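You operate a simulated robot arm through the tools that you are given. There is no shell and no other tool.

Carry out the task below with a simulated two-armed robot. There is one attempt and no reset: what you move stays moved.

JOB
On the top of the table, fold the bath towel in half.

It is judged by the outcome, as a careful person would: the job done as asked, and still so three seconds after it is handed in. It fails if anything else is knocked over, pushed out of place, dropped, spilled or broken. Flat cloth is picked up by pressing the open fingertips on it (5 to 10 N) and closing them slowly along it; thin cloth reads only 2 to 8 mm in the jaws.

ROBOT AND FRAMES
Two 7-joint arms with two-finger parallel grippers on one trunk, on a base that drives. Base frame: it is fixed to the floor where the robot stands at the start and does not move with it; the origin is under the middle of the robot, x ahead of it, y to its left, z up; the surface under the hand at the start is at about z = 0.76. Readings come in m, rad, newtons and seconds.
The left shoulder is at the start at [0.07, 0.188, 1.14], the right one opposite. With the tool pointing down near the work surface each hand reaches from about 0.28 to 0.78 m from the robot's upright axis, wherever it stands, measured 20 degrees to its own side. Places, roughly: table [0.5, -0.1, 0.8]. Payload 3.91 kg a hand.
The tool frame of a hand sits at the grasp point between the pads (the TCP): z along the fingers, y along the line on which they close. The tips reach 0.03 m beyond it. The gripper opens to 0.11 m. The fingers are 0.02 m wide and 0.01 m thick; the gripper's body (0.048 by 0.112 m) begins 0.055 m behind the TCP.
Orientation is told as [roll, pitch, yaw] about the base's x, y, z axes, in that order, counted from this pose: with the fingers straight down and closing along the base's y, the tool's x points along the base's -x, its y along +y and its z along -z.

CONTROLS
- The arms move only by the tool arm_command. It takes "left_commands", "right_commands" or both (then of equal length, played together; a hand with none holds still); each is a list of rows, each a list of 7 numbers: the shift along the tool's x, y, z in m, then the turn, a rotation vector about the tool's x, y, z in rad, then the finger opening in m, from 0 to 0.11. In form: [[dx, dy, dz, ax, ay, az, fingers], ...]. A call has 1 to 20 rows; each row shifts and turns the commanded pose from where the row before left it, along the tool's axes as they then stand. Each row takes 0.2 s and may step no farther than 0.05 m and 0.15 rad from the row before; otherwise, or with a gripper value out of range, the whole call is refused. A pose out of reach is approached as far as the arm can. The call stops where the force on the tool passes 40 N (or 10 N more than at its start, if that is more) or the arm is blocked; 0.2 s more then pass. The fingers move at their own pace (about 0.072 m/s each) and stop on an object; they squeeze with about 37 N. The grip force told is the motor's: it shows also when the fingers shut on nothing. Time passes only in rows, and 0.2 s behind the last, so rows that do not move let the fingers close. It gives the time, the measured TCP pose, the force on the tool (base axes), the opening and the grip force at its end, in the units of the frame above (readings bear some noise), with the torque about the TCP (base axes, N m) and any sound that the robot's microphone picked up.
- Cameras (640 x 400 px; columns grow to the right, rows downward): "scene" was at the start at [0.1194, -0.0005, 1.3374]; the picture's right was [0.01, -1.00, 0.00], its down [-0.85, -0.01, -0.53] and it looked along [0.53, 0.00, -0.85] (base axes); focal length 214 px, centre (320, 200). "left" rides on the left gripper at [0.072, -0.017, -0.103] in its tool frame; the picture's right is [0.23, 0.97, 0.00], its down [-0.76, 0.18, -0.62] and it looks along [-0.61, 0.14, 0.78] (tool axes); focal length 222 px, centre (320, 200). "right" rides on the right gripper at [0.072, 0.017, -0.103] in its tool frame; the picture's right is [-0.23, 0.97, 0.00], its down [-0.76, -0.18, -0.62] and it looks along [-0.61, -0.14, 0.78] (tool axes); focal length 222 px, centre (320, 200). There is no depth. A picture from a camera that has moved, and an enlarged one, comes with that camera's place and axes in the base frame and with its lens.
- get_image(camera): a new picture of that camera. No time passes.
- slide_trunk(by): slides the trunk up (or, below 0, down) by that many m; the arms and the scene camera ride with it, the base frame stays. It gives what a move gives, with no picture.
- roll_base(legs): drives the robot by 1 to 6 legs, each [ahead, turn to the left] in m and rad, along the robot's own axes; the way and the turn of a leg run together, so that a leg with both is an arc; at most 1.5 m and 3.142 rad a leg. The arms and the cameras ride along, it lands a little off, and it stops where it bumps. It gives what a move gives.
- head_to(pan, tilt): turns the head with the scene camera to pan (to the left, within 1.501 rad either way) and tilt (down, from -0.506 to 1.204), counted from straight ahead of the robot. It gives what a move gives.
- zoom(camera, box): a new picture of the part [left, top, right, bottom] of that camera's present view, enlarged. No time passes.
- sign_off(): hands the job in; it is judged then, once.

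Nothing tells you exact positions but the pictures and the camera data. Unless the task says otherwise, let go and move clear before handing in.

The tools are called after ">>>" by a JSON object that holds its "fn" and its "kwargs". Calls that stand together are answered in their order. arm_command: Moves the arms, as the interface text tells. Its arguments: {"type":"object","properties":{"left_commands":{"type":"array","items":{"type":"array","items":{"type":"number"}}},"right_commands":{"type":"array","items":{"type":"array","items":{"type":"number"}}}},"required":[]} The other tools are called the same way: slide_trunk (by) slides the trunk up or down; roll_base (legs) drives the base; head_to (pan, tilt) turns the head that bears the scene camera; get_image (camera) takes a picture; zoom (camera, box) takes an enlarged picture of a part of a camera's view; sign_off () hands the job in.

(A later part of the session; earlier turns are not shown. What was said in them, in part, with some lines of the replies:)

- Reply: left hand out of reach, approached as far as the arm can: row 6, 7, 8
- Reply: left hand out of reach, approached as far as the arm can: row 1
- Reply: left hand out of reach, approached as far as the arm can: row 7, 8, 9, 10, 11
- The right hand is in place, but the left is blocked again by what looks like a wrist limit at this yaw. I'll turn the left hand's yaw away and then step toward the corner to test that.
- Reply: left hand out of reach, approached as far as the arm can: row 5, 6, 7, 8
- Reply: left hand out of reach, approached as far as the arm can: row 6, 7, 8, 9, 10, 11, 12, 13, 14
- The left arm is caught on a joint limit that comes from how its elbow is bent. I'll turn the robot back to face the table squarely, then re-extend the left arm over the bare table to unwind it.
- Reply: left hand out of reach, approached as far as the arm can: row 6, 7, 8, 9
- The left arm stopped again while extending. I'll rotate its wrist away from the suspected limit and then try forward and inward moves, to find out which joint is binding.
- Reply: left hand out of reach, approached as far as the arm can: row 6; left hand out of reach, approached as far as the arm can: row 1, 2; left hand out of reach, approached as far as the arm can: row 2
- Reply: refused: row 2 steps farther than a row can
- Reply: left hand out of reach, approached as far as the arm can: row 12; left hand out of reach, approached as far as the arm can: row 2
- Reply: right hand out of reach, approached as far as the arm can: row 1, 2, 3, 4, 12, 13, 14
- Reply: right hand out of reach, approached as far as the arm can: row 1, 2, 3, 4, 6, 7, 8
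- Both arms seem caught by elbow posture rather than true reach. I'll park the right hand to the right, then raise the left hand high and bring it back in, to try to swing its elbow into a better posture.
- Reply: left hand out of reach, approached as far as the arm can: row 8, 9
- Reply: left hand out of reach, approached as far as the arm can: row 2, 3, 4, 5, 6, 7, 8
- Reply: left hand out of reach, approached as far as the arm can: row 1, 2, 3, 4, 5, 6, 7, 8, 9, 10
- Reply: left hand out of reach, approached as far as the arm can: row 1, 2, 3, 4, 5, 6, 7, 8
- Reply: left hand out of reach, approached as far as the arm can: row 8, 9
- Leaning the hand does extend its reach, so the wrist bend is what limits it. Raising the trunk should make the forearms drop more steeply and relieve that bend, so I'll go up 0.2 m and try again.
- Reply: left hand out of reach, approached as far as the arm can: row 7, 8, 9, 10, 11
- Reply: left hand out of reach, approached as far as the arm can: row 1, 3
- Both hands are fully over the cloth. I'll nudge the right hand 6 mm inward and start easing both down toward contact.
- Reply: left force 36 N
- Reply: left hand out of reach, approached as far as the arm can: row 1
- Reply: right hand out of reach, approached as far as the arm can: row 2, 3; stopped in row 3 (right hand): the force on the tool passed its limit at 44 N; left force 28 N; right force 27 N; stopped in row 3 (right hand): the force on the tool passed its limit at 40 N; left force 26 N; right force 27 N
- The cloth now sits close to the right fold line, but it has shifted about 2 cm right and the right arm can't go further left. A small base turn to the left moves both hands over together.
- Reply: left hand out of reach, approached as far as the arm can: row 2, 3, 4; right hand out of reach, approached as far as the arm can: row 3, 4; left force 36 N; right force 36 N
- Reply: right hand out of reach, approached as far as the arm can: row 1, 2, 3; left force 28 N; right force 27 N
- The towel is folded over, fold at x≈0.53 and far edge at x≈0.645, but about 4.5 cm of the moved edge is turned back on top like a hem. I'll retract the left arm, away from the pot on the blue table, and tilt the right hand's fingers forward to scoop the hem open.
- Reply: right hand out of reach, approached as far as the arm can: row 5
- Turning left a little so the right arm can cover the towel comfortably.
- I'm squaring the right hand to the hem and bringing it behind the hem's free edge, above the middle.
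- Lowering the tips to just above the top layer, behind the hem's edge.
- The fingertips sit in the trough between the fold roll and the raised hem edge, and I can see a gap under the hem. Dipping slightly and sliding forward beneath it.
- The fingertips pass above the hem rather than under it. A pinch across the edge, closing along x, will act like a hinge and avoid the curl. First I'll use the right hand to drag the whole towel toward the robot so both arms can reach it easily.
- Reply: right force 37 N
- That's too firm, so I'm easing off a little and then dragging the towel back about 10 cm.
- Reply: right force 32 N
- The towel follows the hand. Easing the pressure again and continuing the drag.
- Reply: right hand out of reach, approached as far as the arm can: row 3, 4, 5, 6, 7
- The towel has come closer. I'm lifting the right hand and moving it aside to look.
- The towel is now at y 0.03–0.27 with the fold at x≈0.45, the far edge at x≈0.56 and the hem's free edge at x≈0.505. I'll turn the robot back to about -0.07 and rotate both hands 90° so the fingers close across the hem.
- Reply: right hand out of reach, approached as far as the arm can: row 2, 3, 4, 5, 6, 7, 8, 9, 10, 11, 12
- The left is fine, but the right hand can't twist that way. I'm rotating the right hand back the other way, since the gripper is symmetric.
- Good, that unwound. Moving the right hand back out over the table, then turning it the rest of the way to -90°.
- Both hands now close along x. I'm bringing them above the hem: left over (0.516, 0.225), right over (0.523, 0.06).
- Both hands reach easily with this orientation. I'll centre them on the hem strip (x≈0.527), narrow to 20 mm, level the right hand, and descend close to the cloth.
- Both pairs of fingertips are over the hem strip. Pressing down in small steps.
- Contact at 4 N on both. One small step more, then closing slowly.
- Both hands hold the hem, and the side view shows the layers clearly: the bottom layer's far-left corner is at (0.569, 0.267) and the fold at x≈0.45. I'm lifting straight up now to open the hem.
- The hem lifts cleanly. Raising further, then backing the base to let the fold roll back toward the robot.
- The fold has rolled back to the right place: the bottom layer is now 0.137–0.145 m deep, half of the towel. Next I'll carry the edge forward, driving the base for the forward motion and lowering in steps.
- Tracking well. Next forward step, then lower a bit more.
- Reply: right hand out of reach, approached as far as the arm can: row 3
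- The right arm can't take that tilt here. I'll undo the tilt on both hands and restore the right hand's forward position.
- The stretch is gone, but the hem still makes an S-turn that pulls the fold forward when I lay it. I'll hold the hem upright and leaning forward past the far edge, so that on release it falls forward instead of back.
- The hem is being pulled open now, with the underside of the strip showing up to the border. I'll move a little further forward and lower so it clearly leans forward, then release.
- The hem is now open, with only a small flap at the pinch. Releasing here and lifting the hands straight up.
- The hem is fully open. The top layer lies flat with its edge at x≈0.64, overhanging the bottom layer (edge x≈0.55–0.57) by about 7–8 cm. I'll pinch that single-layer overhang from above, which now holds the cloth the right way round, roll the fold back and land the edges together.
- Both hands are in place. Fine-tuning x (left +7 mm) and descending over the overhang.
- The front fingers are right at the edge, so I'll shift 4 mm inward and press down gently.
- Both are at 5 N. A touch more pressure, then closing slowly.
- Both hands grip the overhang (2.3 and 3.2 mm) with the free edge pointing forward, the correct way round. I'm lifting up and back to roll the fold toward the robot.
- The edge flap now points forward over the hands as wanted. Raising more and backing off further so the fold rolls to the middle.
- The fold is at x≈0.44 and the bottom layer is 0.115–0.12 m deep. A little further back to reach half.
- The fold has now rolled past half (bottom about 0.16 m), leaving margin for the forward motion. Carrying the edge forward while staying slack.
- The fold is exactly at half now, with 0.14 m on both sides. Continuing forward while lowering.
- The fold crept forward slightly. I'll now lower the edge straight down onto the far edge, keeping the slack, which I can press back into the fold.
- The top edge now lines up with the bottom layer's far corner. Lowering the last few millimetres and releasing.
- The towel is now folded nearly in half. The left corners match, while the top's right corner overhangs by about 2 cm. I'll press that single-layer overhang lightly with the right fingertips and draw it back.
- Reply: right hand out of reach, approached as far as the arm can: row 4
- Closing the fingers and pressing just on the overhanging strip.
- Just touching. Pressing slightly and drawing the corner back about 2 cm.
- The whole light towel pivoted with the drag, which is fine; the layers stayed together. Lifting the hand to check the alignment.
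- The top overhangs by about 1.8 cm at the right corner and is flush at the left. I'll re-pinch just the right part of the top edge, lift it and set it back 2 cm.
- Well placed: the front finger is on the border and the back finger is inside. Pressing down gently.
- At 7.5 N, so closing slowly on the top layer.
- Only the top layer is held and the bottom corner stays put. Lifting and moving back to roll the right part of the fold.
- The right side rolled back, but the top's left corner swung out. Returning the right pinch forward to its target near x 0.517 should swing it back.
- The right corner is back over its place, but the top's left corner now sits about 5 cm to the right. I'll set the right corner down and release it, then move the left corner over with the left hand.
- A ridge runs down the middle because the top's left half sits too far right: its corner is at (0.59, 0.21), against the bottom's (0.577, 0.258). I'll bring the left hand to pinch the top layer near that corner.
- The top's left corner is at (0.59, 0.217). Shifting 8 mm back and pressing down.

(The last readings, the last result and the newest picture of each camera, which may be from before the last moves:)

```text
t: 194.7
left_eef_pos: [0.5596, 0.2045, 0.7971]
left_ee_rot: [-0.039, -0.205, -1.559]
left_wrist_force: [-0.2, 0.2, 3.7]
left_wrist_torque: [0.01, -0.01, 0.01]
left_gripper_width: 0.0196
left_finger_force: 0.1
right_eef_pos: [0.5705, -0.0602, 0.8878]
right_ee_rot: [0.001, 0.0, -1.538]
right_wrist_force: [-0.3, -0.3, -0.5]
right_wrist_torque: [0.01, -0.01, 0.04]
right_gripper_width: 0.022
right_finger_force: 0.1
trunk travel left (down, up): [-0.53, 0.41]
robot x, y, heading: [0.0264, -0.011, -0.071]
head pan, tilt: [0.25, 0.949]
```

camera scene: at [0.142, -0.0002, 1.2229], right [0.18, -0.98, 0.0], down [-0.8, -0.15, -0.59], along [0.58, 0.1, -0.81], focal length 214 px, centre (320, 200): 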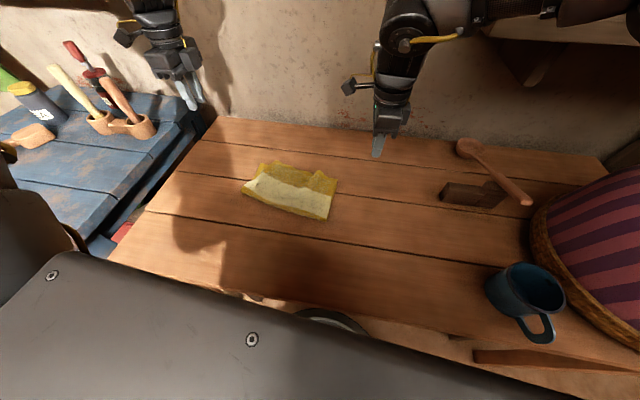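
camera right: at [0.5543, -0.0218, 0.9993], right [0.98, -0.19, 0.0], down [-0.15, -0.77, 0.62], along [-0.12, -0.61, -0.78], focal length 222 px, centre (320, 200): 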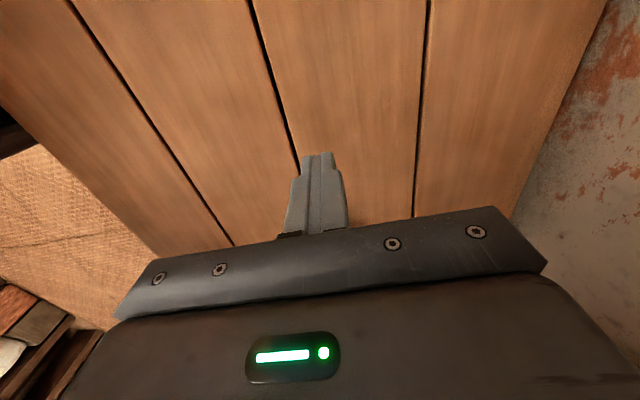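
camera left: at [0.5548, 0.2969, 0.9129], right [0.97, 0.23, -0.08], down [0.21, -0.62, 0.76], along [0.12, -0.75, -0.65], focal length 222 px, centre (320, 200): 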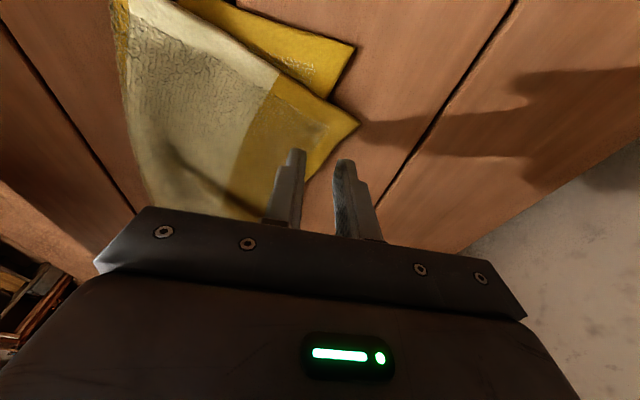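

At 3.7 N. Adding a millimetre, then closing and lifting slightly.

>>> {"fn": "arm_command", "kwargs": {"left_commands": [[0.0002, 0, 0.0012, 0, 0, 0, 0.02], [0, 0, 0, 0, 0, 0, 0.018], [0, 0, 0, 0, 0, 0, 0.016], [0, 0, 0, 0, 0, 0, 0.014], [0, 0, 0, 0, 0, 0, 0.012], [0, 0, 0, 0, 0, 0, 0.01], [0, 0, 0, 0, 0, 0, 0.008], [0, 0, 0, 0, 0, 0, 0.006], [0, 0, 0, 0, 0, 0, 0.004], [0, 0, 0, 0, 0, 0, 0.002], [0, 0, 0, 0, 0, 0, 0], [0, 0, 0, 0, 0, 0, 0], [-0.0024, 0, -0.012, 0, 0, 0, 0], [-0.0024, 0, -0.012, 0, 0, 0, 0], [0, 0, 0, 0, 0, 0, 0]]}}

>>> {"fn": "get_image", "kwargs": {"camera": "left"}}

>>> {"fn": "zoom", "kwargs": {"camera": "scene", "box": [210, 110, 370, 210]}}

```text
t: 197.9
left_eef_pos: [0.561, 0.2057, 0.8186]
left_ee_rot: [-0.039, -0.204, -1.558]
left_wrist_force: [0.2, 0.0, 0.0]
left_wrist_torque: [0.01, 0.01, -0.02]
left_gripper_width: 0.0001
left_finger_force: 36.4
right_eef_pos: [0.5723, -0.0606, 0.8868]
right_ee_rot: [0.001, 0.0, -1.538]
right_wrist_force: [0.6, 0.4, -0.9]
right_wrist_torque: [-0.01, -0.05, 0.03]
right_gripper_width: 0.0218
right_finger_force: 0.0
trunk travel left (down, up): [-0.53, 0.41]
robot x, y, heading: [0.0276, -0.009, -0.07]
head pan, tilt: [0.25, 0.949]
```

```text
taken
camera left: at [0.5471, 0.298, 0.906], right [0.97, 0.23, -0.08], down [0.21, -0.62, 0.76], along [0.12, -0.75, -0.65], focal length 222 px, centre (320, 200)
```

left: 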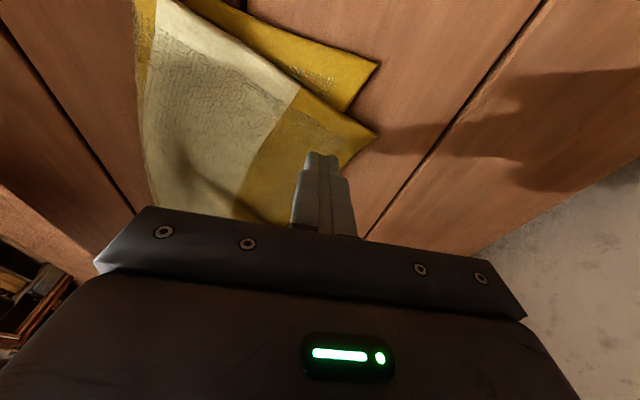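

```text
4.00 times, centred on (290, 160) of scene
camera zoom: at [0.1474, 0.0001, 1.222], right [0.18, -0.98, 0.0], down [-0.8, -0.15, -0.58], along [0.57, 0.1, -0.81], focal length 858 px, centre (440, 360)
```

zoom: 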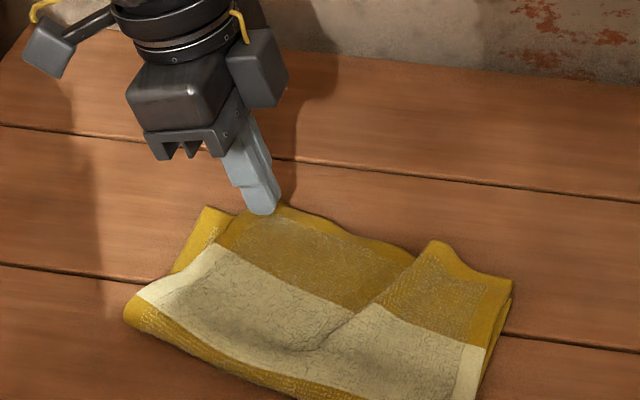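

Missed this time. Retrying with slightly firmer pressure.

>>> {"fn": "arm_command", "kwargs": {"left_commands": [[0, -0.002, 0, 0, 0, 0, 0.022], [0, 0, 0, 0, 0, 0, 0.022], [0.0024, 0, 0.012, 0, 0, 0, 0.022], [0.0022, 0, 0.01, 0, 0, 0, 0.022], [0.0004, 0, 0.002, 0, 0, 0, 0.022], [0, 0, 0, 0, 0, 0, 0.022]]}}

>>> {"fn": "zoom", "kwargs": {"camera": "left", "box": [200, 60, 440, 210]}}

```text
t: 199.3
left_eef_pos: [0.5555, 0.205, 0.7966]
left_ee_rot: [-0.041, -0.205, -1.558]
left_wrist_force: [1.0, 1.3, 4.2]
left_wrist_torque: [0.06, 0.02, -0.01]
left_gripper_width: 0.0216
left_finger_force: 0.1
right_eef_pos: [0.5706, -0.0606, 0.887]
right_ee_rot: [0.001, 0.001, -1.537]
right_wrist_force: [-0.4, 0.1, -0.8]
right_wrist_torque: [-0.01, -0.01, 0.01]
right_gripper_width: 0.0222
right_finger_force: 0.0
trunk travel left (down, up): [-0.53, 0.41]
robot x, y, heading: [0.027, -0.0069, -0.071]
head pan, tilt: [0.25, 0.949]
```

```text
2.67 times, centred on (320, 135) of left
camera zoom: at [0.5429, 0.2973, 0.8829], right [0.97, 0.23, -0.08], down [0.21, -0.62, 0.76], along [0.12, -0.75, -0.65], focal length 592 px, centre (320, 373)
```

zoom: 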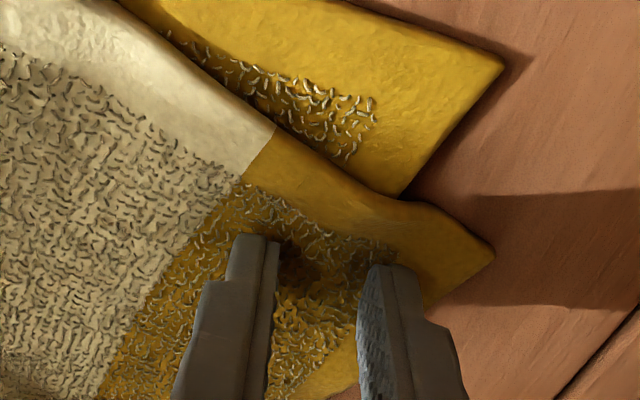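

Good placement at 4 N. Pressing a bit more and closing.

>>> {"fn": "arm_command", "kwargs": {"left_commands": [[0.0004, 0, 0.002, 0, 0, 0, 0.022], [0, 0, 0, 0, 0, 0, 0.022]]}}

>>> {"fn": "arm_command", "kwargs": {"left_commands": [[0, 0, 0, 0, 0, 0, 0.02], [0, 0, 0, 0, 0, 0, 0.018], [0, 0, 0, 0, 0, 0, 0.016], [0, 0, 0, 0, 0, 0, 0.014], [0, 0, 0, 0, 0, 0, 0.012], [0, 0, 0, 0, 0, 0, 0.01], [0, 0, 0, 0, 0, 0, 0.008], [0, 0, 0, 0, 0, 0, 0.006], [0, 0, 0, 0, 0, 0, 0.004], [0, 0, 0, 0, 0, 0, 0.002], [0, 0, 0, 0, 0, 0, 0], [0, 0, 0, 0, 0, 0, 0], [0, 0, 0, 0, 0, 0, 0]]}}

>>> {"fn": "zoom", "kwargs": {"camera": "left", "box": [200, 60, 440, 210]}}

```text
t: 199.9
left_eef_pos: [0.5559, 0.2048, 0.7944]
left_ee_rot: [-0.037, -0.207, -1.559]
left_wrist_force: [1.9, 4.2, 13.5]
left_wrist_torque: [0.19, 0.05, -0.03]
left_gripper_width: 0.0215
left_finger_force: 0.0
right_eef_pos: [0.5702, -0.06, 0.8892]
right_ee_rot: [0.002, 0.001, -1.539]
right_wrist_force: [0.2, -0.1, -0.5]
right_wrist_torque: [-0.02, 0.0, 0.02]
right_gripper_width: 0.0219
right_finger_force: 0.0
trunk travel left (down, up): [-0.53, 0.41]
robot x, y, heading: [0.0228, -0.0086, -0.077]
head pan, tilt: [0.25, 0.949]
```

```text
t: 202.7
left_eef_pos: [0.5547, 0.2045, 0.7958]
left_ee_rot: [-0.039, -0.204, -1.559]
left_wrist_force: [-1.6, -0.7, 17.9]
left_wrist_torque: [0.04, 0.07, -0.05]
left_gripper_width: 0.0042
left_finger_force: 36.5
right_eef_pos: [0.5702, -0.061, 0.8885]
right_ee_rot: [0.006, 0.002, -1.538]
right_wrist_force: [-0.3, 0.5, -0.3]
right_wrist_torque: [-0.02, -0.02, -0.02]
right_gripper_width: 0.0217
right_finger_force: 0.1
trunk travel left (down, up): [-0.53, 0.41]
robot x, y, heading: [0.0239, -0.0071, -0.067]
head pan, tilt: [0.25, 0.949]
```

```text
2.67 times, centred on (320, 135) of left
camera zoom: at [0.5421, 0.2961, 0.882], right [0.97, 0.23, -0.08], down [0.21, -0.62, 0.76], along [0.12, -0.75, -0.65], focal length 592 px, centre (320, 373)
```

zoom: 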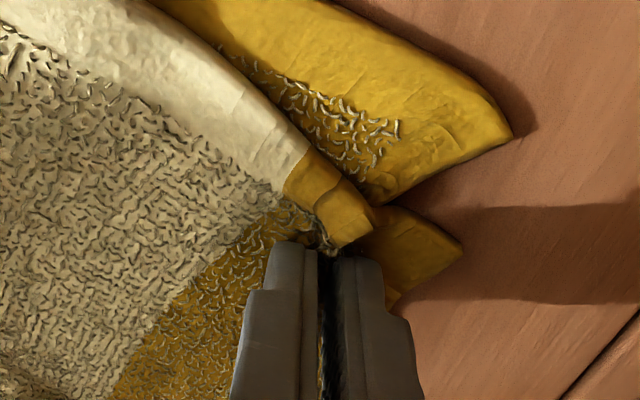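

It grips 4.2 mm, possibly with some of the bottom layer. Lifting a little to check.

>>> {"fn": "arm_command", "kwargs": {"left_commands": [[-0.0024, 0, -0.012, 0, 0, 0, 0], [-0.0024, 0, -0.012, 0, 0, 0, 0], [0, 0, 0, 0, 0, 0, 0]]}}

>>> {"fn": "get_image", "kwargs": {"camera": "left"}}

>>> {"fn": "zoom", "kwargs": {"camera": "scene", "box": [210, 110, 370, 210]}}

```text
t: 203.5
left_eef_pos: [0.557, 0.2052, 0.8173]
left_ee_rot: [-0.042, -0.205, -1.557]
left_wrist_force: [0.0, 0.5, -0.3]
left_wrist_torque: [0.04, 0.01, -0.05]
left_gripper_width: 0.0037
left_finger_force: 36.8
right_eef_pos: [0.5703, -0.061, 0.8876]
right_ee_rot: [-0.001, 0.001, -1.538]
right_wrist_force: [1.0, 0.0, -0.2]
right_wrist_torque: [-0.01, 0.02, 0.02]
right_gripper_width: 0.0219
right_finger_force: 0.1
trunk travel left (down, up): [-0.53, 0.41]
robot x, y, heading: [0.0242, -0.0083, -0.067]
head pan, tilt: [0.25, 0.949]
```

```text
taken
camera left: at [0.5439, 0.2974, 0.9042], right [0.97, 0.23, -0.09], down [0.21, -0.62, 0.76], along [0.12, -0.75, -0.65], focal length 222 px, centre (320, 200)
```

left: 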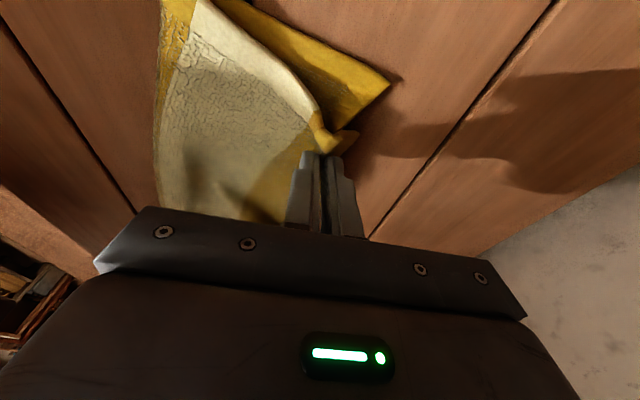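

```text
4.00 times, centred on (290, 160) of scene
camera zoom: at [0.1475, 0.0002, 1.222], right [0.18, -0.98, 0.0], down [-0.8, -0.15, -0.58], along [0.57, 0.1, -0.81], focal length 858 px, centre (440, 360)
```

zoom: 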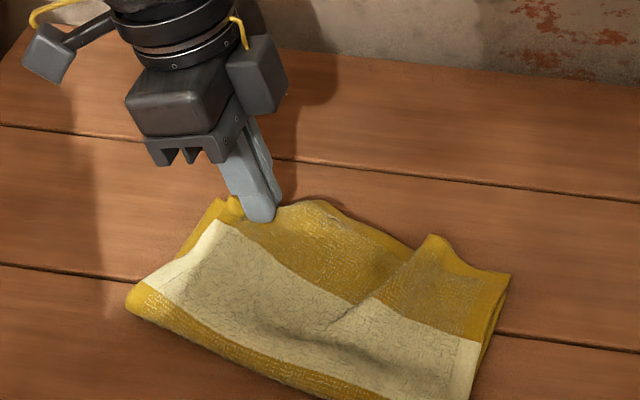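

Only the top layer is held. Before pulling it left, I'll pin the right side with the right hand's closed fingertips so the ridge gets drawn out.

>>> {"fn": "arm_command", "kwargs": {"right_commands": [[0.0309, -0.0178, 0.01, 0, 0, 0, 0], [0.0309, -0.0178, 0.015, 0, 0, 0, 0], [0.0309, -0.0178, 0.025, 0, 0, 0, 0], [0.0309, -0.0178, 0.025, 0, 0, 0, 0], [0, 0, 0.006, 0, 0, 0, 0], [0, 0, 0, 0, 0, 0, 0]]}}

>>> {"fn": "zoom", "kwargs": {"camera": "scene", "box": [210, 110, 370, 210]}}

```text
t: 204.9
left_eef_pos: [0.5564, 0.2044, 0.8179]
left_ee_rot: [-0.041, -0.207, -1.56]
left_wrist_force: [-0.7, 0.2, 0.4]
left_wrist_torque: [-0.02, 0.0, -0.01]
left_gripper_width: 0.0036
left_finger_force: 37.3
right_eef_pos: [0.4961, 0.0602, 0.8081]
right_ee_rot: [0.002, 0.0, -1.537]
right_wrist_force: [0.6, 0.7, -0.4]
right_wrist_torque: [-0.01, 0.02, 0.01]
right_gripper_width: 0.0
right_finger_force: 37.4
trunk travel left (down, up): [-0.53, 0.41]
robot x, y, heading: [0.0257, -0.0062, -0.065]
head pan, tilt: [0.25, 0.949]
```

```text
4.00 times, centred on (290, 160) of scene
camera zoom: at [0.1468, 0.0006, 1.2221], right [0.18, -0.98, 0.0], down [-0.8, -0.15, -0.58], along [0.57, 0.1, -0.81], focal length 858 px, centre (440, 360)
```

zoom: 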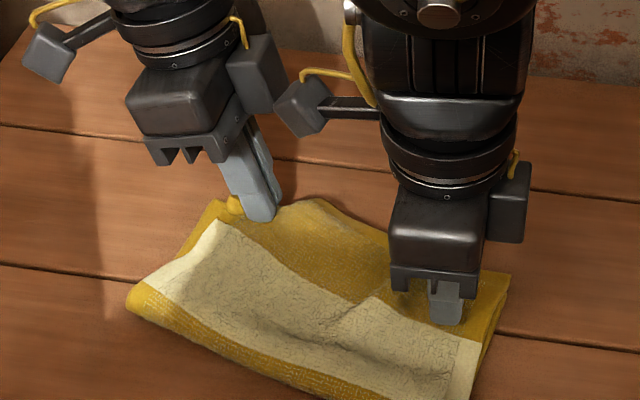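

The right hand is over its pinning spot. Pressing it down.

>>> {"fn": "arm_command", "kwargs": {"right_commands": [[0, 0, 0.006, 0, 0, 0, 0], [0, 0, 0.004, 0, 0, 0, 0], [0, 0, 0.001, 0, 0, 0, 0], [0, 0, 0, 0, 0, 0, 0]]}}

>>> {"fn": "arm_command", "kwargs": {"right_commands": [[0, 0, 0.0015, 0, 0, 0, 0], [0, 0, 0, 0, 0, 0, 0]]}}

```text
t: 205.9
left_eef_pos: [0.5563, 0.2058, 0.8182]
left_ee_rot: [-0.039, -0.206, -1.56]
left_wrist_force: [0.1, 0.5, -0.1]
left_wrist_torque: [0.02, 0.02, -0.03]
left_gripper_width: 0.0036
left_finger_force: 36.8
right_eef_pos: [0.4938, 0.0608, 0.7961]
right_ee_rot: [0.003, 0.001, -1.538]
right_wrist_force: [-0.8, -0.7, 4.8]
right_wrist_torque: [-0.02, 0.03, -0.01]
right_gripper_width: 0.0001
right_finger_force: 36.6
trunk travel left (down, up): [-0.53, 0.41]
robot x, y, heading: [0.0246, -0.0049, -0.071]
head pan, tilt: [0.25, 0.949]
```

```text
t: 206.5
left_eef_pos: [0.5554, 0.2044, 0.8206]
left_ee_rot: [-0.038, -0.205, -1.559]
left_wrist_force: [0.8, -0.3, 0.4]
left_wrist_torque: [0.02, 0.02, -0.05]
left_gripper_width: 0.0037
left_finger_force: 36.8
right_eef_pos: [0.495, 0.0606, 0.7948]
right_ee_rot: [0.004, 0.003, -1.537]
right_wrist_force: [-2.0, 0.4, 12.4]
right_wrist_torque: [0.01, 0.09, -0.01]
right_gripper_width: 0.0
right_finger_force: 36.2
trunk travel left (down, up): [-0.53, 0.41]
robot x, y, heading: [0.0284, -0.0082, -0.069]
head pan, tilt: [0.25, 0.949]
```

The right side is pinned at 12 N. Pulling the left corner outward.

>>> {"fn": "arm_command", "kwargs": {"left_commands": [[-0.001, 0, -0.008, 0, 0, 0, 0], [0.0088, 0, -0.0018, 0, 0, 0, 0], [0.0088, 0.001, -0.0018, 0, 0, 0, 0], [0.0088, 0.001, -0.0018, 0, 0, 0, 0], [0.0078, 0.001, -0.0018, 0, 0, 0, 0], [0, 0, 0, 0, 0, 0, 0]]}}

>>> {"fn": "zoom", "kwargs": {"camera": "scene", "box": [210, 110, 370, 210]}}

>>> {"fn": "get_image", "kwargs": {"camera": "left"}}

```text
t: 207.9
left_eef_pos: [0.559, 0.2402, 0.8286]
left_ee_rot: [-0.038, -0.206, -1.561]
left_wrist_force: [-2.8, -7.2, -2.7]
left_wrist_torque: [-0.24, 0.06, -0.02]
left_gripper_width: 0.0035
left_finger_force: 37.1
right_eef_pos: [0.4951, 0.0605, 0.7952]
right_ee_rot: [0.003, 0.002, -1.538]
right_wrist_force: [-0.2, 5.6, 16.2]
right_wrist_torque: [0.18, -0.01, 0.03]
right_gripper_width: 0.0001
right_finger_force: 37.1
trunk travel left (down, up): [-0.53, 0.41]
robot x, y, heading: [0.0244, -0.0083, -0.065]
head pan, tilt: [0.25, 0.949]
```

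```text
4.00 times, centred on (290, 160) of scene
camera zoom: at [0.1454, -0.0005, 1.2223], right [0.18, -0.98, 0.0], down [-0.8, -0.14, -0.58], along [0.57, 0.1, -0.81], focal length 858 px, centre (440, 360)
```

zoom: 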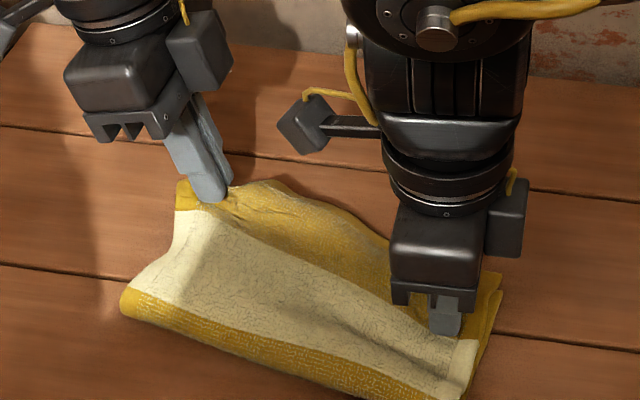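

```text
taken
camera left: at [0.5463, 0.3322, 0.9147], right [0.97, 0.22, -0.08], down [0.21, -0.62, 0.76], along [0.12, -0.75, -0.65], focal length 222 px, centre (320, 200)
```

left: 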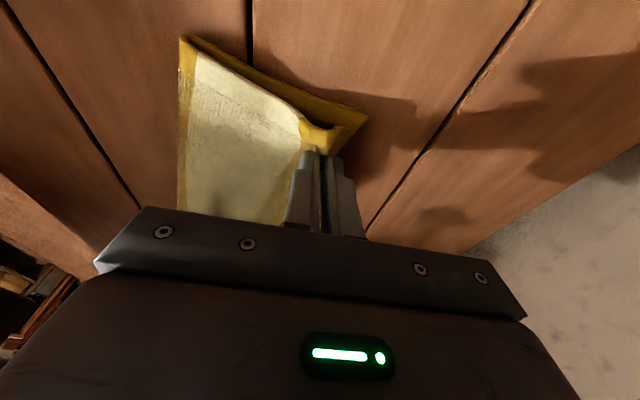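

The ridge is drawn out and the left corners align. Lowering the left pinch and releasing both hands.

>>> {"fn": "arm_command", "kwargs": {"left_commands": [[0.0018, 0, 0.009, 0, 0, 0, 0], [0.0018, 0, 0.009, 0, 0, 0, 0], [0.0016, 0, 0.008, 0, 0, 0, 0], [0, 0, 0, 0, 0, 0, 0]]}}

>>> {"fn": "arm_command", "kwargs": {"left_commands": [[0, 0, 0, 0, 0, 0, 0.006], [0, 0, 0, 0, 0, 0, 0.014], [0, 0, 0, 0, 0, 0, 0.022], [0, 0, 0, 0, 0, 0, 0.026], [0, 0, -0.015, 0, 0, 0, 0.026], [0, 0, -0.03, 0, 0, 0, 0.026], [0, 0, -0.03, 0, 0.05, 0, 0.026], [0.03, 0, -0.02, 0, 0.05, 0, 0.026], [0.04, 0, 0, 0, 0.05, 0, 0.026], [0.04, 0, 0, 0, 0.05, 0, 0.026]], "right_commands": [[0, 0, 0, 0, 0, 0, 0], [0, 0, 0, 0, 0, 0, 0], [0, 0, 0, 0, 0, 0, 0], [0, 0, 0, 0, 0, 0, 0], [0, 0, -0.01, 0, 0, 0, 0], [0, 0, -0.03, 0, 0, 0, 0], [0, 0, -0.03, 0, 0, 0, 0], [-0.03, 0, -0.02, 0, 0, 0, 0], [-0.04, 0, 0, 0, 0, 0, 0], [-0.04, 0, 0, 0, 0, 0, 0]]}}

>>> {"fn": "zoom", "kwargs": {"camera": "scene", "box": [210, 110, 370, 210]}}

>>> {"fn": "get_image", "kwargs": {"camera": "left"}}

>>> {"fn": "get_image", "kwargs": {"camera": "right"}}

```text
t: 208.9
left_eef_pos: [0.5575, 0.2411, 0.7994]
left_ee_rot: [-0.039, -0.204, -1.56]
left_wrist_force: [-1.9, -5.1, 2.4]
left_wrist_torque: [-0.2, 0.05, -0.01]
left_gripper_width: 0.0037
left_finger_force: 36.7
right_eef_pos: [0.4956, 0.0608, 0.7949]
right_ee_rot: [0.005, 0.001, -1.537]
right_wrist_force: [0.0, 6.0, 15.4]
right_wrist_torque: [0.19, 0.0, -0.02]
right_gripper_width: 0.0
right_finger_force: 36.7
trunk travel left (down, up): [-0.53, 0.41]
robot x, y, heading: [0.0231, -0.0086, -0.069]
head pan, tilt: [0.25, 0.949]
```

```text
t: 211.1
left_eef_pos: [0.5616, 0.3682, 0.8812]
left_ee_rot: [-0.039, -0.004, -1.568]
left_wrist_force: [-0.2, 0.2, -0.6]
left_wrist_torque: [0.03, -0.04, -0.03]
left_gripper_width: 0.026
left_finger_force: 0.1
right_eef_pos: [0.4982, -0.0503, 0.8811]
right_ee_rot: [0.002, 0.001, -1.539]
right_wrist_force: [0.8, 0.7, -0.6]
right_wrist_torque: [0.04, 0.02, 0.02]
right_gripper_width: 0.0001
right_finger_force: 37.4
trunk travel left (down, up): [-0.53, 0.41]
robot x, y, heading: [0.0259, -0.0084, -0.069]
head pan, tilt: [0.25, 0.949]
```

```text
4.00 times, centred on (290, 160) of scene
camera zoom: at [0.1466, -0.0011, 1.2222], right [0.18, -0.98, 0.0], down [-0.8, -0.14, -0.58], along [0.57, 0.1, -0.81], focal length 858 px, centre (440, 360)
```

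zoom: 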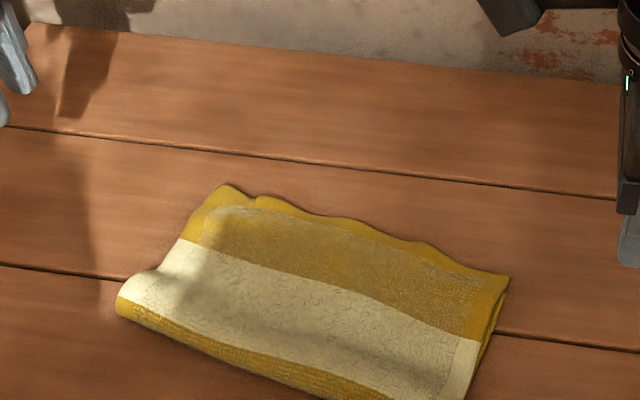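

```text
taken
camera left: at [0.5496, 0.4412, 0.9848], right [0.97, 0.23, -0.04], down [0.2, -0.76, 0.62], along [0.11, -0.61, -0.78], focal length 222 px, centre (320, 200)
```

left: 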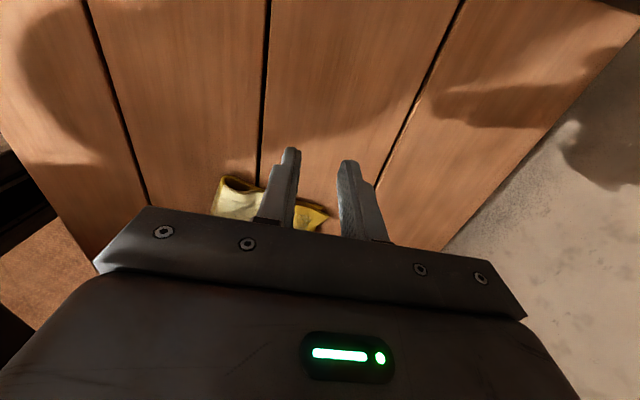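

```text
taken
camera right: at [0.5126, 0.0217, 0.9857], right [0.98, -0.19, 0.0], down [-0.15, -0.77, 0.62], along [-0.12, -0.61, -0.78], focal length 222 px, centre (320, 200)
```

right: 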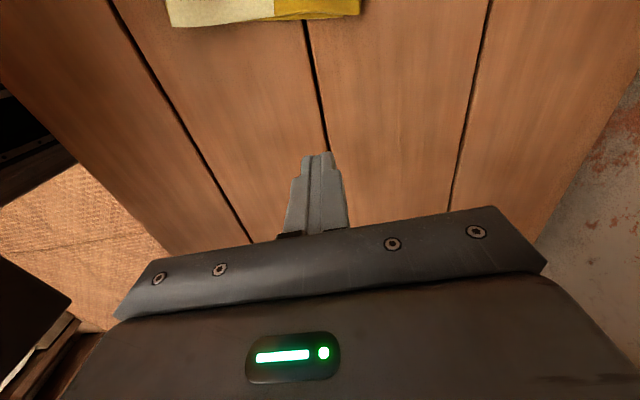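

That looks well aligned now. A full look at the towel and its surroundings:

>>> {"fn": "zoom", "kwargs": {"camera": "scene", "box": [220, 140, 350, 221]}}

>>> {"fn": "get_image", "kwargs": {"camera": "scene"}}

```text
4.92 times, centred on (285, 180) of scene
camera zoom: at [0.1466, -0.0011, 1.2222], right [0.18, -0.98, 0.0], down [-0.8, -0.14, -0.58], along [0.57, 0.1, -0.81], focal length 1056 px, centre (492, 296)
```

zoom: 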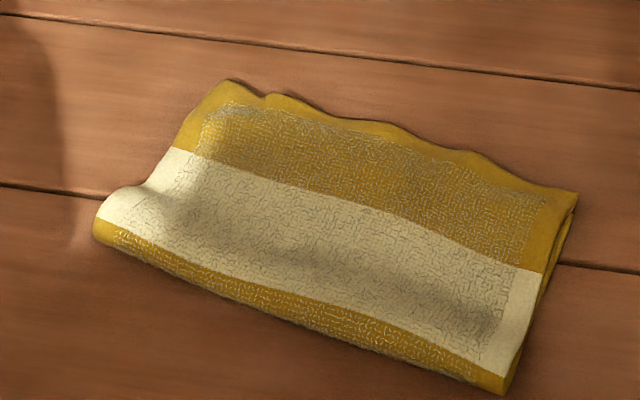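

```text
taken
camera scene: at [0.1466, -0.0011, 1.2222], right [0.18, -0.98, 0.0], down [-0.8, -0.14, -0.58], along [0.57, 0.1, -0.81], focal length 214 px, centre (320, 200)
```

scene: 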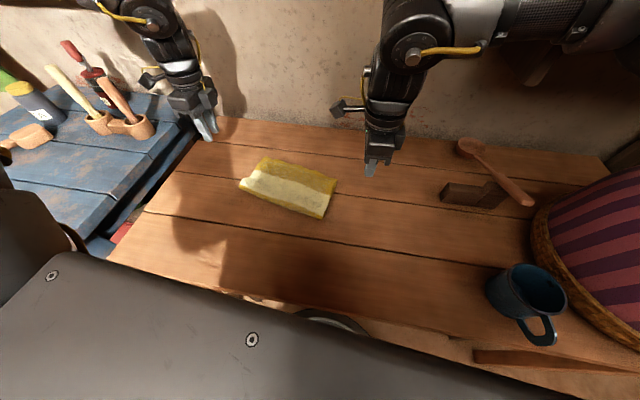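

The towel is folded neatly in half, and the mug, spoon, block and basket are untouched. I'll lift the left hand for one side view to confirm the layers match at the edges.

>>> {"fn": "arm_command", "kwargs": {"left_commands": [[0, 0, -0.03, 0, 0, 0, 0.026], [0, 0, -0.03, 0, 0, 0, 0.026], [0, 0.02, -0.03, 0.0, 0, 0, 0.026], [0, 0, 0, -0.0, -0.12, 0, 0.026], [0, 0, 0, 0, -0.12, 0, 0.026], [0, 0, 0, 0, -0.12, 0, 0.026], [0, 0, 0, 0, 0, 0, 0.026]], "right_commands": [[0, 0, -0.03, 0, 0, 0, 0], [0, 0, -0.03, 0, 0, 0, 0], [0, 0, 0, 0, 0, 0, 0], [0, 0, 0, 0, 0.12, 0, 0], [0, 0, 0, 0, 0.12, 0, 0], [0, 0, 0, 0, 0.12, 0, 0], [0, 0, 0, 0, 0, 0, 0]]}}

>>> {"fn": "get_image", "kwargs": {"camera": "left"}}

>>> {"fn": "get_image", "kwargs": {"camera": "right"}}

```text
t: 212.7
left_eef_pos: [0.5848, 0.3687, 0.9703]
left_ee_rot: [-0.041, -0.366, -1.553]
left_wrist_force: [0.5, 0.1, 0.3]
left_wrist_torque: [0.0, 0.01, 0.02]
left_gripper_width: 0.026
left_finger_force: 0.0
right_eef_pos: [0.498, -0.0501, 0.944]
right_ee_rot: [0.002, 0.363, -1.536]
right_wrist_force: [-0.5, -1.0, 0.8]
right_wrist_torque: [0.01, -0.01, 0.01]
right_gripper_width: 0.0
right_finger_force: 37.1
trunk travel left (down, up): [-0.53, 0.41]
robot x, y, heading: [0.0221, -0.0098, -0.067]
head pan, tilt: [0.25, 0.949]
```

```text
taken
camera left: at [0.5715, 0.474, 1.0413], right [0.97, 0.22, -0.12], down [0.21, -0.49, 0.85], along [0.12, -0.85, -0.52], focal length 222 px, centre (320, 200)
```

left: 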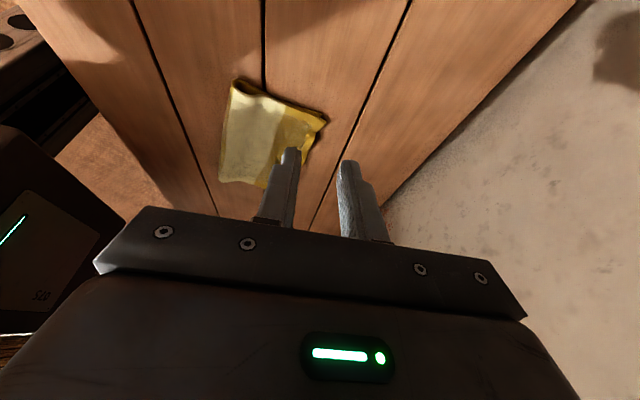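

```text
taken
camera right: at [0.5148, -0.0191, 1.0673], right [0.98, -0.18, -0.08], down [-0.15, -0.94, 0.31], along [-0.13, -0.3, -0.95], focal length 222 px, centre (320, 200)
```

right: 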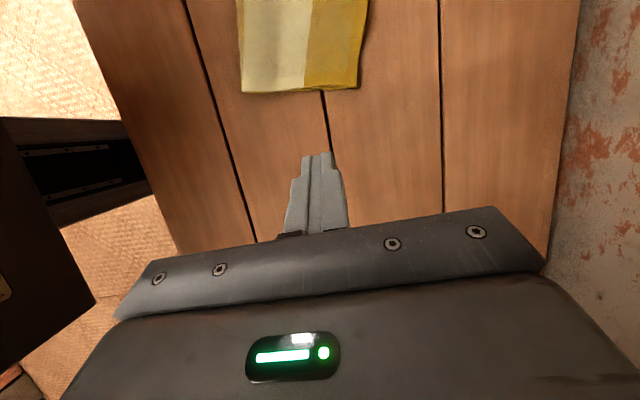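

>>> {"fn": "zoom", "kwargs": {"camera": "left", "box": [200, 60, 360, 160]}}

>>> {"fn": "zoom", "kwargs": {"camera": "right", "box": [210, 0, 400, 118]}}

```text
4.00 times, centred on (280, 110) of left
camera zoom: at [0.5715, 0.474, 1.0413], right [0.97, 0.22, -0.12], down [0.21, -0.49, 0.85], along [0.12, -0.85, -0.52], focal length 888 px, centre (480, 560)
```

zoom: 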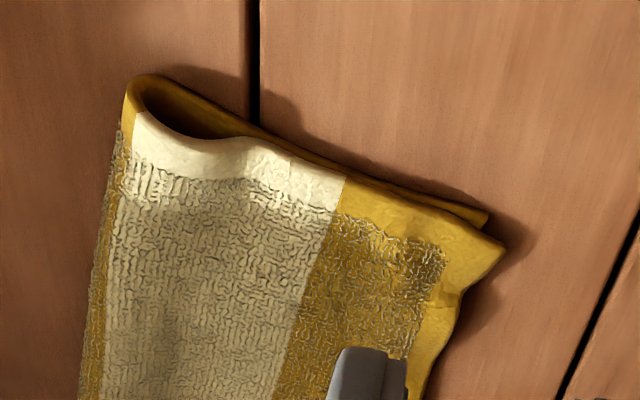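

```text
3.37 times, centred on (305, 59) of right
camera zoom: at [0.5148, -0.0191, 1.0673], right [0.98, -0.18, -0.08], down [-0.15, -0.94, 0.31], along [-0.13, -0.3, -0.95], focal length 748 px, centre (370, 675)
```

zoom: 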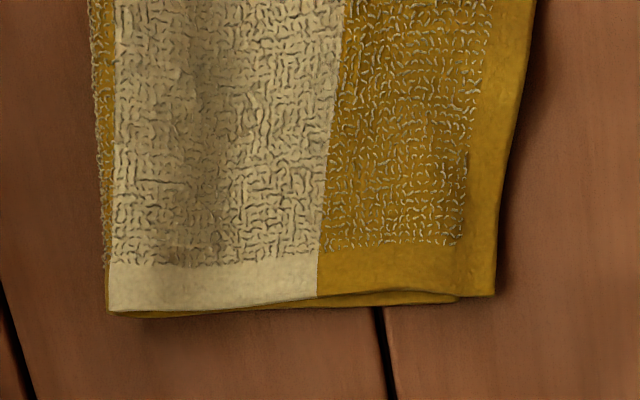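

The layers match to within about 1 cm on the left and 1.4 cm on the right. The fold still has an open loop at the left end, so I'll pat it flat with closed fingertips.

>>> {"fn": "arm_command", "kwargs": {"left_commands": [[0, 0, 0, 0, 0.12, 0, 0], [0, 0, 0, 0, 0.12, 0, 0], [0, 0, 0, 0, 0.12, 0, 0], [-0.0214, -0.0186, 0.02, 0, 0, 0, 0], [-0.0214, -0.0186, 0.02, 0, 0, 0, 0], [-0.0214, -0.0186, 0.026, 0, 0, 0, 0], [-0.0214, -0.0186, 0.026, 0, 0, 0, 0], [-0.0214, -0.0186, 0.026, 0, 0, 0, 0], [0, 0, 0.01, 0, 0, 0, 0], [0, 0, 0, 0, 0, 0, 0]], "right_commands": [[0, 0, 0, 0, -0.12, 0, 0], [0, 0, 0, 0, -0.12, 0, 0], [0, 0, 0, 0, -0.12, 0, 0], [0, 0, 0, 0, 0, 0, 0], [0, 0, 0, 0, 0, 0, 0], [0, 0, 0, 0, 0, 0, 0], [0, 0, 0, 0, 0, 0, 0], [0, 0, 0, 0, 0, 0, 0], [0, 0, 0, 0, 0, 0, 0], [0, 0, 0, 0, 0, 0, 0]]}}

>>> {"fn": "get_image", "kwargs": {"camera": "left"}}

>>> {"fn": "zoom", "kwargs": {"camera": "scene", "box": [220, 140, 350, 221]}}

```text
t: 214.9
left_eef_pos: [0.4849, 0.2629, 0.8485]
left_ee_rot: [-0.039, -0.005, -1.567]
left_wrist_force: [0.0, 0.3, 0.2]
left_wrist_torque: [-0.03, 0.01, -0.03]
left_gripper_width: 0.0
left_finger_force: 36.8
right_eef_pos: [0.4993, -0.0493, 0.9448]
right_ee_rot: [0.001, 0.001, -1.537]
right_wrist_force: [-0.9, 0.1, -0.4]
right_wrist_torque: [0.04, -0.02, 0.0]
right_gripper_width: 0.0001
right_finger_force: 37.2
trunk travel left (down, up): [-0.53, 0.41]
robot x, y, heading: [0.023, -0.0105, -0.074]
head pan, tilt: [0.25, 0.949]
```

```text
taken
camera left: at [0.474, 0.3347, 0.9522], right [0.97, 0.23, -0.04], down [0.2, -0.76, 0.62], along [0.11, -0.61, -0.78], focal length 222 px, centre (320, 200)
```

left: 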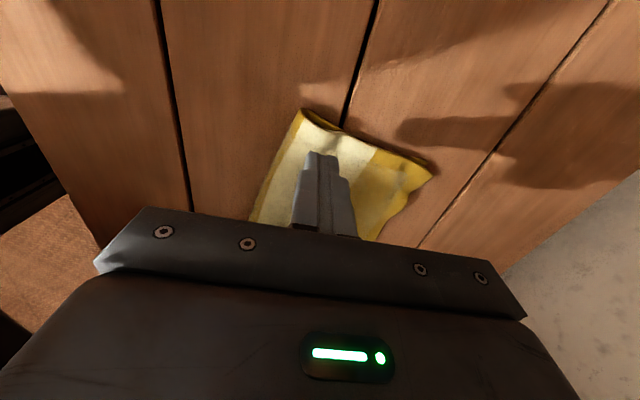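

```text
4.92 times, centred on (285, 180) of scene
camera zoom: at [0.1468, -0.0003, 1.2222], right [0.18, -0.98, 0.0], down [-0.8, -0.15, -0.58], along [0.57, 0.1, -0.81], focal length 1056 px, centre (492, 296)
```

zoom: 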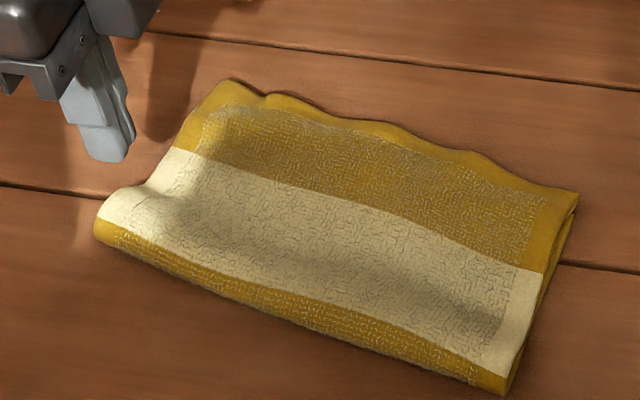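

Above the loop. Pressing down gently.

>>> {"fn": "arm_command", "kwargs": {"left_commands": [[0, 0, 0.012, 0, 0, 0, 0], [0, 0, 0.012, 0, 0, 0, 0], [0, 0, 0.01, 0, 0, 0, 0], [0, 0, 0.01, 0, 0, 0, 0], [0, 0, 0.004, 0, 0, 0, 0], [0, 0, 0, 0, 0, 0, 0]]}}

>>> {"fn": "zoom", "kwargs": {"camera": "scene", "box": [220, 140, 350, 221]}}

```text
t: 216.3
left_eef_pos: [0.4849, 0.2617, 0.7981]
left_ee_rot: [-0.037, -0.005, -1.57]
left_wrist_force: [-0.2, -0.7, 1.7]
left_wrist_torque: [-0.02, 0.02, -0.01]
left_gripper_width: 0.0001
left_finger_force: 37.2
right_eef_pos: [0.4988, -0.0488, 0.9449]
right_ee_rot: [0.002, 0.001, -1.537]
right_wrist_force: [0.1, -0.1, 0.7]
right_wrist_torque: [-0.02, 0.02, 0.02]
right_gripper_width: 0.0
right_finger_force: 36.9
trunk travel left (down, up): [-0.53, 0.41]
robot x, y, heading: [0.0258, -0.0075, -0.066]
head pan, tilt: [0.25, 0.949]
```

```text
4.92 times, centred on (285, 180) of scene
camera zoom: at [0.1468, -0.0001, 1.2222], right [0.18, -0.98, 0.0], down [-0.8, -0.15, -0.58], along [0.57, 0.1, -0.81], focal length 1056 px, centre (492, 296)
```

zoom: 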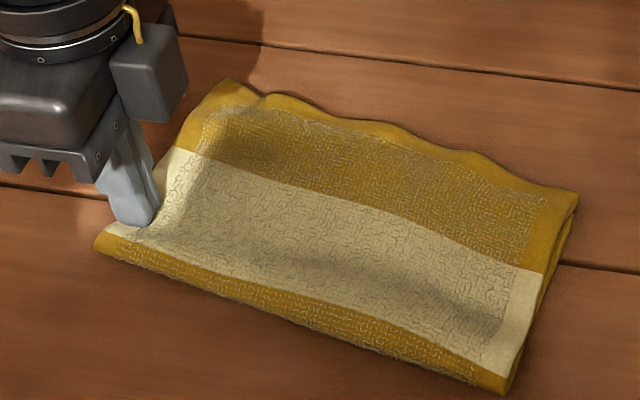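

That flattens nicely. Lifting and pressing again further along the fold.

>>> {"fn": "arm_command", "kwargs": {"left_commands": [[0, 0, 0.001, 0, 0, 0, 0], [0, 0, -0.02, 0, 0, 0, 0], [0, 0, -0.03, 0, 0, 0, 0], [-0.03, -0.006, 0, 0, 0, 0, 0], [-0.03, -0.006, 0, 0, -0.08, 0, 0], [0, 0, 0.02, 0, 0, 0, 0], [0, 0, 0.02, 0, 0, 0, 0], [0.001, 0, 0.008, 0, 0, 0, 0], [0, 0, 0, 0, 0, 0, 0]]}}

>>> {"fn": "zoom", "kwargs": {"camera": "scene", "box": [220, 140, 350, 221]}}

```text
t: 218.3
left_eef_pos: [0.4732, 0.1984, 0.8015]
left_ee_rot: [-0.04, -0.085, -1.564]
left_wrist_force: [0.9, -0.3, 0.2]
left_wrist_torque: [0.01, -0.01, 0.0]
left_gripper_width: 0.0002
left_finger_force: 36.4
right_eef_pos: [0.4999, -0.0499, 0.9439]
right_ee_rot: [0.001, 0.002, -1.54]
right_wrist_force: [0.5, 0.5, 0.5]
right_wrist_torque: [-0.01, 0.0, -0.03]
right_gripper_width: 0.0
right_finger_force: 36.6
trunk travel left (down, up): [-0.53, 0.41]
robot x, y, heading: [0.0267, -0.0094, -0.069]
head pan, tilt: [0.25, 0.949]
```

```text
4.92 times, centred on (285, 180) of scene
camera zoom: at [0.147, -0.0001, 1.2221], right [0.18, -0.98, 0.0], down [-0.8, -0.15, -0.58], along [0.57, 0.1, -0.81], focal length 1056 px, centre (492, 296)
```

zoom: 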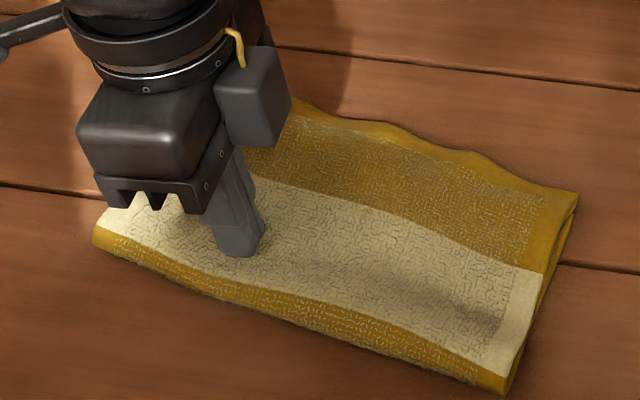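

Finishing this press and retracting the left hand, then one press on the right part with the right hand.

>>> {"fn": "arm_command", "kwargs": {"left_commands": [[0, 0, 0.003, 0, 0, 0, 0], [0, 0, 0, 0, 0, 0, 0], [0, 0, -0.02, 0, 0, 0, 0], [0, 0, -0.03, 0, 0, 0, 0], [0, 0, -0.04, 0, 0.08, 0, 0], [0.04, 0, 0, 0, 0, 0, 0], [0.04, 0, 0, 0, 0, 0, 0], [0.04, 0, 0, 0, 0, 0, 0], [0.04, 0, 0, 0, 0, 0, 0]]}}

>>> {"fn": "arm_command", "kwargs": {"right_commands": [[0.03, -0.01, 0.02, 0, 0, 0, 0], [0.03, -0.01, 0.02, 0, 0, 0, 0], [0.03, -0.01, 0.025, 0, 0, 0, 0], [0.03, -0.01, 0.03, 0, 0, 0, 0], [0, 0, 0.03, 0, 0, 0, 0], [0, 0, 0.015, 0, 0, 0, 0], [0, 0, 0, 0, 0, 0, 0]]}}

>>> {"fn": "zoom", "kwargs": {"camera": "scene", "box": [220, 140, 350, 221]}}

```text
t: 220.3
left_eef_pos: [0.4736, 0.3693, 0.8881]
left_ee_rot: [-0.037, -0.008, -1.568]
left_wrist_force: [0.1, 0.3, 0.2]
left_wrist_torque: [0.0, 0.0, -0.01]
left_gripper_width: 0.0
left_finger_force: 37.2
right_eef_pos: [0.4984, -0.0474, 0.9443]
right_ee_rot: [0.002, 0.0, -1.537]
right_wrist_force: [0.2, 0.8, 0.1]
right_wrist_torque: [0.01, -0.01, 0.01]
right_gripper_width: 0.0
right_finger_force: 37.3
trunk travel left (down, up): [-0.53, 0.41]
robot x, y, heading: [0.0248, -0.0071, -0.069]
head pan, tilt: [0.25, 0.949]
```

```text
t: 221.9
left_eef_pos: [0.4743, 0.3669, 0.8893]
left_ee_rot: [-0.04, -0.005, -1.566]
left_wrist_force: [-0.2, 0.0, -0.2]
left_wrist_torque: [-0.01, -0.03, 0.01]
left_gripper_width: 0.0001
left_finger_force: 37.1
right_eef_pos: [0.4567, 0.0697, 0.8043]
right_ee_rot: [0.0, 0.0, -1.539]
right_wrist_force: [-0.1, -0.1, -0.2]
right_wrist_torque: [0.0, -0.02, 0.04]
right_gripper_width: 0.0
right_finger_force: 37.2
trunk travel left (down, up): [-0.53, 0.41]
robot x, y, heading: [0.0246, -0.007, -0.068]
head pan, tilt: [0.25, 0.949]
```

```text
4.92 times, centred on (285, 180) of scene
camera zoom: at [0.1469, -0.0003, 1.2221], right [0.18, -0.98, 0.0], down [-0.8, -0.15, -0.58], along [0.57, 0.1, -0.81], focal length 1056 px, centre (492, 296)
```

zoom: 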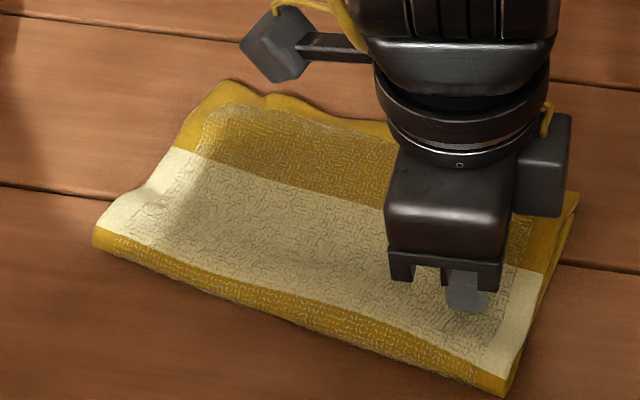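

Pressing lightly here, then lifting the right hand straight up and clear to the side.

>>> {"fn": "arm_command", "kwargs": {"right_commands": [[0, 0, 0.006, 0, 0, 0, 0], [0, 0, 0, 0, 0, 0, 0], [0, 0, -0.02, 0, 0, 0, 0], [0, 0, -0.04, 0, 0, 0, 0], [0, 0, -0.04, 0, 0, 0, 0], [-0.04, 0, -0.02, 0, 0, 0, 0], [-0.04, 0, 0, 0, 0, 0, 0], [-0.04, 0, 0, 0, 0, 0, 0], [-0.03, 0, 0, 0, 0, 0, 0]], "left_commands": [[0, 0, 0, 0, 0, 0, 0], [0, 0, -0.03, 0, 0, 0, 0], [0, 0, -0.03, 0, 0, 0, 0], [0.02, 0, 0, 0, 0, 0, 0], [0.02, 0, 0, 0, 0, 0, 0], [0, 0, 0, 0, 0, 0, 0], [0, 0, 0, 0, 0, 0, 0], [0, 0, 0, 0, 0, 0, 0], [0, 0, 0, 0, 0, 0, 0]]}}

>>> {"fn": "zoom", "kwargs": {"camera": "scene", "box": [220, 140, 350, 221]}}

>>> {"fn": "get_image", "kwargs": {"camera": "scene"}}

>>> {"fn": "get_image", "kwargs": {"camera": "left"}}

```text
t: 223.9
left_eef_pos: [0.476, 0.4062, 0.9463]
left_ee_rot: [-0.038, -0.006, -1.568]
left_wrist_force: [0.0, -0.4, 0.5]
left_wrist_torque: [0.0, -0.02, 0.02]
left_gripper_width: 0.0001
left_finger_force: 37.0
right_eef_pos: [0.4589, -0.0836, 0.9167]
right_ee_rot: [0.002, 0.003, -1.538]
right_wrist_force: [-0.2, -0.7, -0.1]
right_wrist_torque: [-0.05, -0.02, 0.01]
right_gripper_width: 0.0
right_finger_force: 37.7
trunk travel left (down, up): [-0.53, 0.41]
robot x, y, heading: [0.0192, -0.0116, -0.07]
head pan, tilt: [0.25, 0.949]
```

```text
4.92 times, centred on (285, 180) of scene
camera zoom: at [0.1469, -0.0013, 1.2222], right [0.18, -0.98, 0.0], down [-0.8, -0.14, -0.58], along [0.57, 0.1, -0.81], focal length 1056 px, centre (492, 296)
```

zoom: 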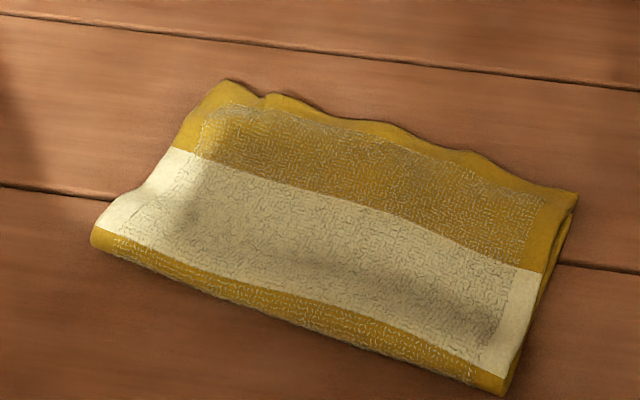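

```text
taken
camera scene: at [0.1469, -0.0013, 1.2222], right [0.18, -0.98, 0.0], down [-0.8, -0.14, -0.58], along [0.57, 0.1, -0.81], focal length 214 px, centre (320, 200)
```

scene: 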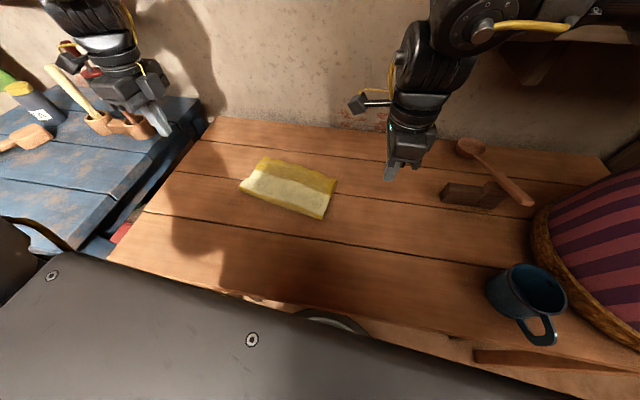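

```text
taken
camera left: at [0.4652, 0.4787, 1.0499], right [0.97, 0.23, -0.04], down [0.2, -0.76, 0.62], along [0.11, -0.61, -0.78], focal length 222 px, centre (320, 200)
```

left: 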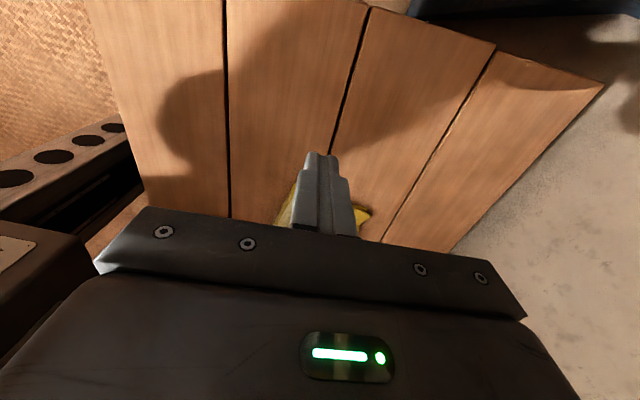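

The towel lies folded in half on the table with its corners matched to within about a centimetre and the fold pressed flatter. Both hands are open air clear of it and nothing else has moved, so I'm handing in.

>>> {"fn": "sign_off", "kwargs": {}}

```text
The job is handed in.
```

The bath towel is folded in half on the table top. The near half now lies over the far half.

- **Alignment:** the layers match to within about 1 cm at the left end. At the right end the top layer overhangs the bottom by about 1.4 cm. I measured this from the cameras just before patting the fold flatter. Afterwards I checked again with the overhead camera only.
- **Position:** the towel was dragged and slid during the work, so it now lies slightly turned and a little farther back than where it started.
- **Surroundings:** the mug, spoon, block and basket look undisturbed in the last pictures. Both hands had let go and were clear of the towel when I handed it in.

The first fold left a strip of about 4.5 cm turned back on top. I opened that strip, re-laid the fold at the middle, and then straightened the left corner.
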